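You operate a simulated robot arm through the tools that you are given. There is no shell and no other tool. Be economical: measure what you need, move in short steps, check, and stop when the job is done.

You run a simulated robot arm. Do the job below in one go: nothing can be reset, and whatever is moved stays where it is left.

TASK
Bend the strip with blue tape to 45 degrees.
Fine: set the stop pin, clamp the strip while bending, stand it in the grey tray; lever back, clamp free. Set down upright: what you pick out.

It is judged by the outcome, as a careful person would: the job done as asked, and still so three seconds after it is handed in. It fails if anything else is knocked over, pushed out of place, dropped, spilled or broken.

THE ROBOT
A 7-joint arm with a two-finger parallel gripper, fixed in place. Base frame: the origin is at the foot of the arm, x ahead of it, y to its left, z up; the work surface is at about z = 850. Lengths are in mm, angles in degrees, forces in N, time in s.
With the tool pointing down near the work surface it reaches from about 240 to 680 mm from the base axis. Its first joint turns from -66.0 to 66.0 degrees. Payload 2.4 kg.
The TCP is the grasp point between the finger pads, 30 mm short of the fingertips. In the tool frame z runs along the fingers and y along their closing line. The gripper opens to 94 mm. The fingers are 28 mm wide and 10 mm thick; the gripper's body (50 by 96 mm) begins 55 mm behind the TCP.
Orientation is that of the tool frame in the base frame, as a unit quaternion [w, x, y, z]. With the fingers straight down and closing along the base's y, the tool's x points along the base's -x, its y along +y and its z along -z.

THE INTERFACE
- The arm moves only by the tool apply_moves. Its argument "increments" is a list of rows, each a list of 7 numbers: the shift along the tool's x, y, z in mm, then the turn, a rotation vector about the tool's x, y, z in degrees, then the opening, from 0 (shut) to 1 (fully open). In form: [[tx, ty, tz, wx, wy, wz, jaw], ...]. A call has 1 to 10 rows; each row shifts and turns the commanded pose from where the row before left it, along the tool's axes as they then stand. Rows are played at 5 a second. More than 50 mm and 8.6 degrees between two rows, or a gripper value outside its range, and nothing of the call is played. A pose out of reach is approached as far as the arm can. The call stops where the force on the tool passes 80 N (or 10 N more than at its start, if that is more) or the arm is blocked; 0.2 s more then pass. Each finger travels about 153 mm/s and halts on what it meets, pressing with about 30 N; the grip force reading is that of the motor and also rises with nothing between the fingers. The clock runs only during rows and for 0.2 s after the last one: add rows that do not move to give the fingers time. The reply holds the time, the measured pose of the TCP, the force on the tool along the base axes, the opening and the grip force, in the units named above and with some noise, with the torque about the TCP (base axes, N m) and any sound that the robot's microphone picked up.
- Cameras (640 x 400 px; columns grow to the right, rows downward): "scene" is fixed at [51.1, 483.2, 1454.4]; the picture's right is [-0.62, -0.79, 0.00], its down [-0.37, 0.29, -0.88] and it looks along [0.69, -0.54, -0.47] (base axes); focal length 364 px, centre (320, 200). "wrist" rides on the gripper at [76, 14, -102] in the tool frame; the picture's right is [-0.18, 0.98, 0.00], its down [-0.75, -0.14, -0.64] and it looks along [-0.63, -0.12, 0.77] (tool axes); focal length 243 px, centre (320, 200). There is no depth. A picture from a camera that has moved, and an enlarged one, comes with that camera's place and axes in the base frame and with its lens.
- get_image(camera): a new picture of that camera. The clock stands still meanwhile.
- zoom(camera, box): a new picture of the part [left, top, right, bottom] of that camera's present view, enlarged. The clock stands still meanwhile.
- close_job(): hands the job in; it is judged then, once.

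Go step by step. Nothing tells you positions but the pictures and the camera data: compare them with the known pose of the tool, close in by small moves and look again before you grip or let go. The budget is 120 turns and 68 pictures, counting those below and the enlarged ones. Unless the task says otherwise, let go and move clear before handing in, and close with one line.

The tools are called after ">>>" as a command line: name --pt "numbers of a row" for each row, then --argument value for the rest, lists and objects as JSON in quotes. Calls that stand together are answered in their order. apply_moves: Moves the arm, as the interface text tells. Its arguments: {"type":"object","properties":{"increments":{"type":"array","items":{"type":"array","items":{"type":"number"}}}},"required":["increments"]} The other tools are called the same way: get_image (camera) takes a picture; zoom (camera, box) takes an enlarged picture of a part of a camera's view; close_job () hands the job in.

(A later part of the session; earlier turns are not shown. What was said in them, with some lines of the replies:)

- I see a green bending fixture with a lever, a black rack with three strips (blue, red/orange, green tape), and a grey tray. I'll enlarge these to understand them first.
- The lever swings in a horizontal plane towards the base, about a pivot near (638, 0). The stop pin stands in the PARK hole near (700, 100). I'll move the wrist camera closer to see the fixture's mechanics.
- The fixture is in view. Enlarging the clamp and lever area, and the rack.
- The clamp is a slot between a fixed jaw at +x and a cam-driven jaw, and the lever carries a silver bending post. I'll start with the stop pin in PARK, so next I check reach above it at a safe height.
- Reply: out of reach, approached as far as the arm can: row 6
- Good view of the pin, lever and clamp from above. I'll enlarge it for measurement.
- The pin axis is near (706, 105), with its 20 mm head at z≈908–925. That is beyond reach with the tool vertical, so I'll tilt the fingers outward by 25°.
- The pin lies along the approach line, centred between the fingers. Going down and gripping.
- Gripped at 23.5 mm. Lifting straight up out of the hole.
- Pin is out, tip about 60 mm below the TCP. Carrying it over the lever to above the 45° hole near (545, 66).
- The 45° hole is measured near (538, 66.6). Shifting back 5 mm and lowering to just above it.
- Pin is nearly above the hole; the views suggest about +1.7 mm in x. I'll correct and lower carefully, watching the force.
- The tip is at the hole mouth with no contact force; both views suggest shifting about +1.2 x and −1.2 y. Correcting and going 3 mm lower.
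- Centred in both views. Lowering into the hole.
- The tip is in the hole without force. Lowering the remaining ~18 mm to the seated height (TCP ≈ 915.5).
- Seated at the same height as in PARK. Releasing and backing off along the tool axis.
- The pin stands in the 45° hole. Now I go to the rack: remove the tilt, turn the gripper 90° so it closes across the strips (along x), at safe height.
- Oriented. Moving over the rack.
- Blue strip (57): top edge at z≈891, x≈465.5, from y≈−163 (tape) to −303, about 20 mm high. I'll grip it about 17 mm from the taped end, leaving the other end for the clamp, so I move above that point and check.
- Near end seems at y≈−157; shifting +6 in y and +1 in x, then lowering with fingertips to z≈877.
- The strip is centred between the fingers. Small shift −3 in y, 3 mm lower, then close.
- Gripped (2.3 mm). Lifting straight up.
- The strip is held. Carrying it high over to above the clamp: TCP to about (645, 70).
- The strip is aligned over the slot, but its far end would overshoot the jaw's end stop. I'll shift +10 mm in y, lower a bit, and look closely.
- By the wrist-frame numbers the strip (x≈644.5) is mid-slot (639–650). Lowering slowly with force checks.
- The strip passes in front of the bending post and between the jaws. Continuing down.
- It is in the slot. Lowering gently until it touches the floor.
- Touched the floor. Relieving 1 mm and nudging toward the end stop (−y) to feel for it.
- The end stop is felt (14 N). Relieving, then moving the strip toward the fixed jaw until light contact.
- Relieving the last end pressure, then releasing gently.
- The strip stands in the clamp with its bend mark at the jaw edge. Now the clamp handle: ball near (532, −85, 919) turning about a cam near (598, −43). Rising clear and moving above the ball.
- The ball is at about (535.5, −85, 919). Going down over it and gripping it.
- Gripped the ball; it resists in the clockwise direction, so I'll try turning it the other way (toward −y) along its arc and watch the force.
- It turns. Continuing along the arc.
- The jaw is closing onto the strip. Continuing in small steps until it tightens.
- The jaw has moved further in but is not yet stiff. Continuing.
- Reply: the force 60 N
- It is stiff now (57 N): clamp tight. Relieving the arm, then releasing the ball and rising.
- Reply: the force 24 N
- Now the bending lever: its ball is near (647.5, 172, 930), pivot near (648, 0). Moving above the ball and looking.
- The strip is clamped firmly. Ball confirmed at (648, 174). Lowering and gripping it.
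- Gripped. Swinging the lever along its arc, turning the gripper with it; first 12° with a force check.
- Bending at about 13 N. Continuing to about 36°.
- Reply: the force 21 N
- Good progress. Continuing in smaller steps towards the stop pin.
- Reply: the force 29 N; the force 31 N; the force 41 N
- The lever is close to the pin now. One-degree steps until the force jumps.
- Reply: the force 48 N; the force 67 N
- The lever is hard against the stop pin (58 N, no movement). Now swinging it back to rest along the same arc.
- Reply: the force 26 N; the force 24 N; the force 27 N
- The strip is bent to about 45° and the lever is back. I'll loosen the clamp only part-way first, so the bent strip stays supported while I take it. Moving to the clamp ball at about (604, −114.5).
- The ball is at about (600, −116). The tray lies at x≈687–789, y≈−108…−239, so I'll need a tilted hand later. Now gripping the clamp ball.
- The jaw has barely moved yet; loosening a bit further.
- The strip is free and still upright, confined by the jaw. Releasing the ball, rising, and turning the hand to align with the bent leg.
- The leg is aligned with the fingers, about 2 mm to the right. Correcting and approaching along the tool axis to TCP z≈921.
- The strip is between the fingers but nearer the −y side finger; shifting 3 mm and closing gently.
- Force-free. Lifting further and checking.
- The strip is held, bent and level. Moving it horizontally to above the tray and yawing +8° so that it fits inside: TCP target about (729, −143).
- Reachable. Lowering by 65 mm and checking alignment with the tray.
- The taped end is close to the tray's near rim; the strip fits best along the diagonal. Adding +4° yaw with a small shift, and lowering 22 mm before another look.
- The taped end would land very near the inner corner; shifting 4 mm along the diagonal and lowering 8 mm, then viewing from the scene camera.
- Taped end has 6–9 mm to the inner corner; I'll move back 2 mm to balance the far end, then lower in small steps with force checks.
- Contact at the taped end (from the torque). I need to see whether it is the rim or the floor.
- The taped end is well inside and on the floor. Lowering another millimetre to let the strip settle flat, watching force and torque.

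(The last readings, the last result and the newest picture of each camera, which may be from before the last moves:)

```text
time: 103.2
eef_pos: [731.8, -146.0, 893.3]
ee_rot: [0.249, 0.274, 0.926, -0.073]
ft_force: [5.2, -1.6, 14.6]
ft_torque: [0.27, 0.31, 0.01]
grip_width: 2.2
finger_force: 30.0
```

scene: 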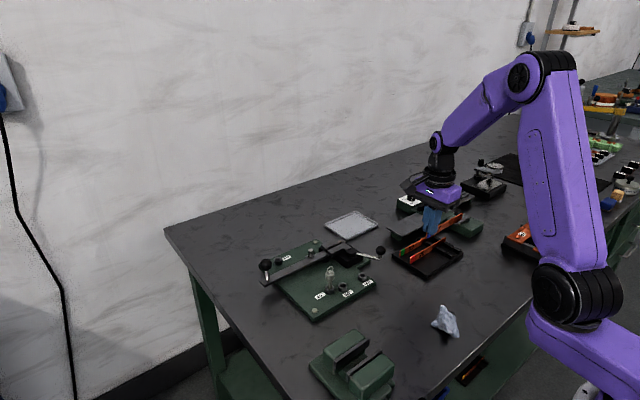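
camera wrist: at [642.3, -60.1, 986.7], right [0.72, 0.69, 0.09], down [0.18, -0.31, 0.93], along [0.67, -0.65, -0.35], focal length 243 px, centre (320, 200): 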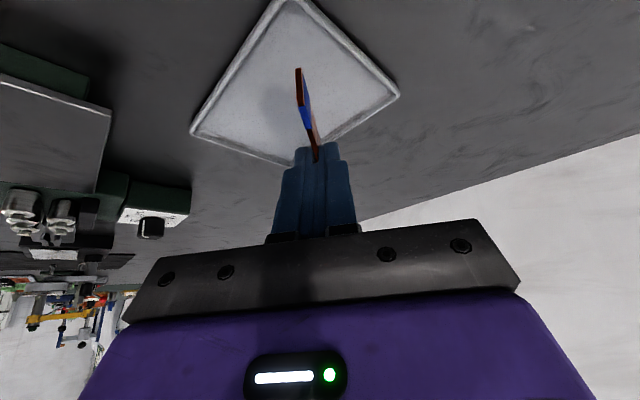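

>>> apply_moves --pt "0.5 0 0.87 0 0 0 0" --pt "0.5 0 0.87 0 0 0 0" --pt "0 0 0 0 0 0 0"

```text
time: 104.0
eef_pos: [732.3, -147.0, 891.6]
ee_rot: [0.248, 0.275, 0.926, -0.074]
ft_force: [-0.3, -1.1, 17.0]
ft_torque: [0.07, 0.12, -0.05]
grip_width: 2.1
finger_force: 30.0
```

The load is now centred: the strip sits flat. Relieving slightly, releasing gently and retreating along the tool axis.

>>> apply_moves --pt "-0.25 0 -0.43 0 0 0 0" --pt "0 0 0 0 0 0 0.03" --pt "0 0 0 0 0 0 0.07" --pt "0 0 0 0 0 0 0.13" --pt "0 0 0 0 0 0 0.2" --pt "0 0 0 0 0 0 0.2"

>>> apply_moves --pt "0 0 -4 0 0 0 0.2" --pt "0 0 -8 0 0 0 0.2" --pt "0 0 -15 0 0 0 0.2" --pt "0 0 -25 0 0 0 0.2" --pt "0 0 -35 0 0 0 0.2" --pt "0 0 -35 0 0 0 0.2" --pt "0 0 0 0 0 0 0.2"

>>> zoom --camera "scene" --box '[270, 185, 430, 285]'

```text
time: 105.4
eef_pos: [731.2, -147.9, 891.5]
ee_rot: [0.248, 0.275, 0.926, -0.073]
ft_force: [0.6, -0.1, -0.2]
ft_torque: [0.01, 0.01, 0.04]
grip_width: 18.9
finger_force: 0.1
```

```text
time: 107.0
eef_pos: [680.5, -113.6, 997.4]
ee_rot: [0.248, 0.275, 0.926, -0.073]
ft_force: [-0.2, 0.5, 0.5]
ft_torque: [-0.02, -0.01, 0.02]
grip_width: 18.9
finger_force: 0.0
```

```text
4.00 times, centred on (350, 235) of scene
camera zoom: at [51.1, 483.2, 1454.4], right [-0.62, -0.79, 0.0], down [-0.37, 0.29, -0.88], along [0.69, -0.54, -0.47], focal length 1457 px, centre (200, 60)
```

zoom: 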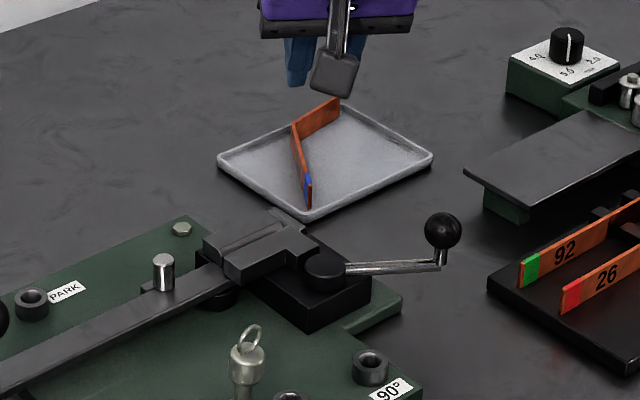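

The bent strip stands upright in the tray. Now opening the clamp fully: removing the tilt, moving above the clamp ball near (564, −108), and turning the hand.

>>> apply_moves --pt "0 0 0 0 7.5 0 0.3" --pt "0 0 0 0 7.5 0 0.4" --pt "0 0 0 0 7.5 0 0.4" --pt "0 0 0 0 7.5 0 0.4" --pt "25 -14.8 0 0 0 0 0.4" --pt "25 -14.8 0 0 0 0 0.4" --pt "25 -14.8 0 0 0 0 0.4" --pt "25 -14.8 0 0 0 0 0.4" --pt "0 0 0 0 0 7.9 0.4" --pt "0 0 0 0 0 7.9 0.4"

>>> apply_moves --pt "0 0 0 0 0 7.9 0.4" --pt "0 0 0 0 0 7.9 0.4" --pt "0 0 0 0 0 7.9 0.4" --pt "0 0 0 0 0 7.9 0.4" --pt "0 0 0 0 0 7.9 0.4" --pt "0 0 0 0 0 7.9 0.4" --pt "0 0 0 0 0 7.9 0.4" --pt "0 0 0 0 0 7.9 0.4" --pt "0 0 0 0 0 7.9 0.4" --pt "0 0 0 0 0 0 0.4"

```text
time: 109.2
eef_pos: [564.0, -107.9, 995.7]
ee_rot: [0.0, 0.415, 0.91, -0.001]
ft_force: [0.4, 0.2, -0.1]
ft_torque: [-0.01, 0.0, -0.02]
grip_width: 37.5
finger_force: 0.2
```

```text
time: 111.4
eef_pos: [563.6, -108.8, 995.0]
ee_rot: [0.0, 0.867, 0.499, 0.0]
ft_force: [-0.3, -0.2, 0.2]
ft_torque: [0.03, -0.04, 0.02]
grip_width: 37.6
finger_force: 0.0
```

>>> apply_moves --pt "0 0 20 0 0 0 0.4" --pt "0 0 20 0 0 0 0.4" --pt "0 0 20 0 0 0 0.4" --pt "0 0 0 0 0 0 0.4" --pt "0 0 0 0 0 0 0.2" --pt "0 0 0 0 0 0 0.2" --pt "0 0 0 0 0 0 0.2" --pt "0 0 0 0 0 0 0.2"

```text
time: 113.2
eef_pos: [565.2, -109.6, 936.6]
ee_rot: [0.0, 0.866, 0.499, 0.0]
ft_force: [1.3, -2.0, -4.6]
ft_torque: [-0.13, 0.01, -0.1]
grip_width: 23.2
finger_force: 45.0
```

Ball gripped. Turning the handle back along its arc to the open position.

>>> apply_moves --pt "-0.1 -3.2 0 0 0 0 0.2" --pt "0 -3.2 0 0 0 0 0.2" --pt "0 -3.1 0 0 0 0 0.2" --pt "0.2 -3.1 0 0 0 0 0.2" --pt "0.4 -3.1 0 0 0 0 0.2" --pt "0.5 -3.1 0 0 0 0 0.2" --pt "0.6 -3.1 0 0 0 0 0.2" --pt "0.8 -3.1 0 0 0 0 0.2" --pt "0 0 0 0 0 0 0.2"

```text
time: 115.2
eef_pos: [544.1, -94.5, 936.5]
ee_rot: [0.0, 0.866, 0.501, 0.001]
ft_force: [4.1, -6.2, 1.4]
ft_torque: [-0.09, -0.17, -0.48]
grip_width: 23.3
finger_force: 44.8
```

>>> apply_moves --pt "1.3 -2.9 0 0 0 0 0.2" --pt "1.2 -2.9 0 0 0 0 0.2" --pt "1.1 -3.0 0 0 0 0 0.2" --pt "0.8 -2.0 0 0 0 0 0.2" --pt "0 0 0 0 0 0 0.2"

```text
time: 116.4
eef_pos: [536.8, -84.9, 937.7]
ee_rot: [0.001, 0.866, 0.501, 0.001]
ft_force: [8.6, -8.1, 1.1]
ft_torque: [-0.23, -0.11, 0.09]
grip_width: 23.1
finger_force: 45.2
```

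The handle is at its original open position. Releasing, rising clear, and using the last picture to verify.

>>> apply_moves --pt "0 0.8 0 0 0 0 0.2" --pt "0 0 0 0 0 0 0.3" --pt "0 0 0 0 0 0 0.42" --pt "0 0 0 0 0 0 0.42" --pt "0 0 -15 0 0 0 0.42" --pt "0 0 -35 0 0 0 0.42" --pt "0 0 -45 0 0 0 0.42" --pt "0 0 -45 0 0 0 0.42" --pt "0 0 -45 0 0 0 0.42" --pt "0 0 0 0 0 0 0.42"

>>> zoom --camera "scene" --box '[240, 180, 448, 310]'

```text
time: 118.6
eef_pos: [536.1, -86.3, 1122.2]
ee_rot: [-0.001, 0.866, 0.5, 0.001]
ft_force: [-0.8, -0.2, -0.5]
ft_torque: [0.02, 0.01, 0.0]
grip_width: 39.6
finger_force: 0.1
```

```text
3.08 times, centred on (344, 245) of scene
camera zoom: at [51.1, 483.2, 1454.4], right [-0.62, -0.79, 0.0], down [-0.37, 0.29, -0.88], along [0.69, -0.54, -0.47], focal length 1121 px, centre (246, 62)
```

zoom: 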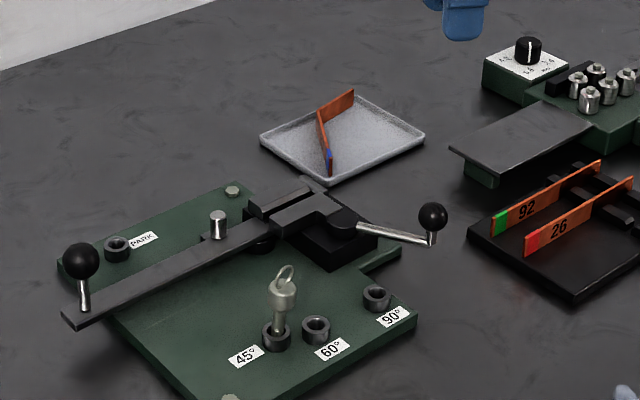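

The last picture shows the bent strip upright in the tray, the pin in the 45° hole, the lever back at rest and the clamp open. The hand is clear of everything, so I'm handing in.

>>> close_job

```text
The job is handed in.
```

The blue-taped strip (57) was bent against the 45° stop pin while clamped, and it stands upright in the grey tray; the angle was judged only from pictures, at about 45°. The lever is back at rest, the clamp is free, and the pin is still in the 45° hole.
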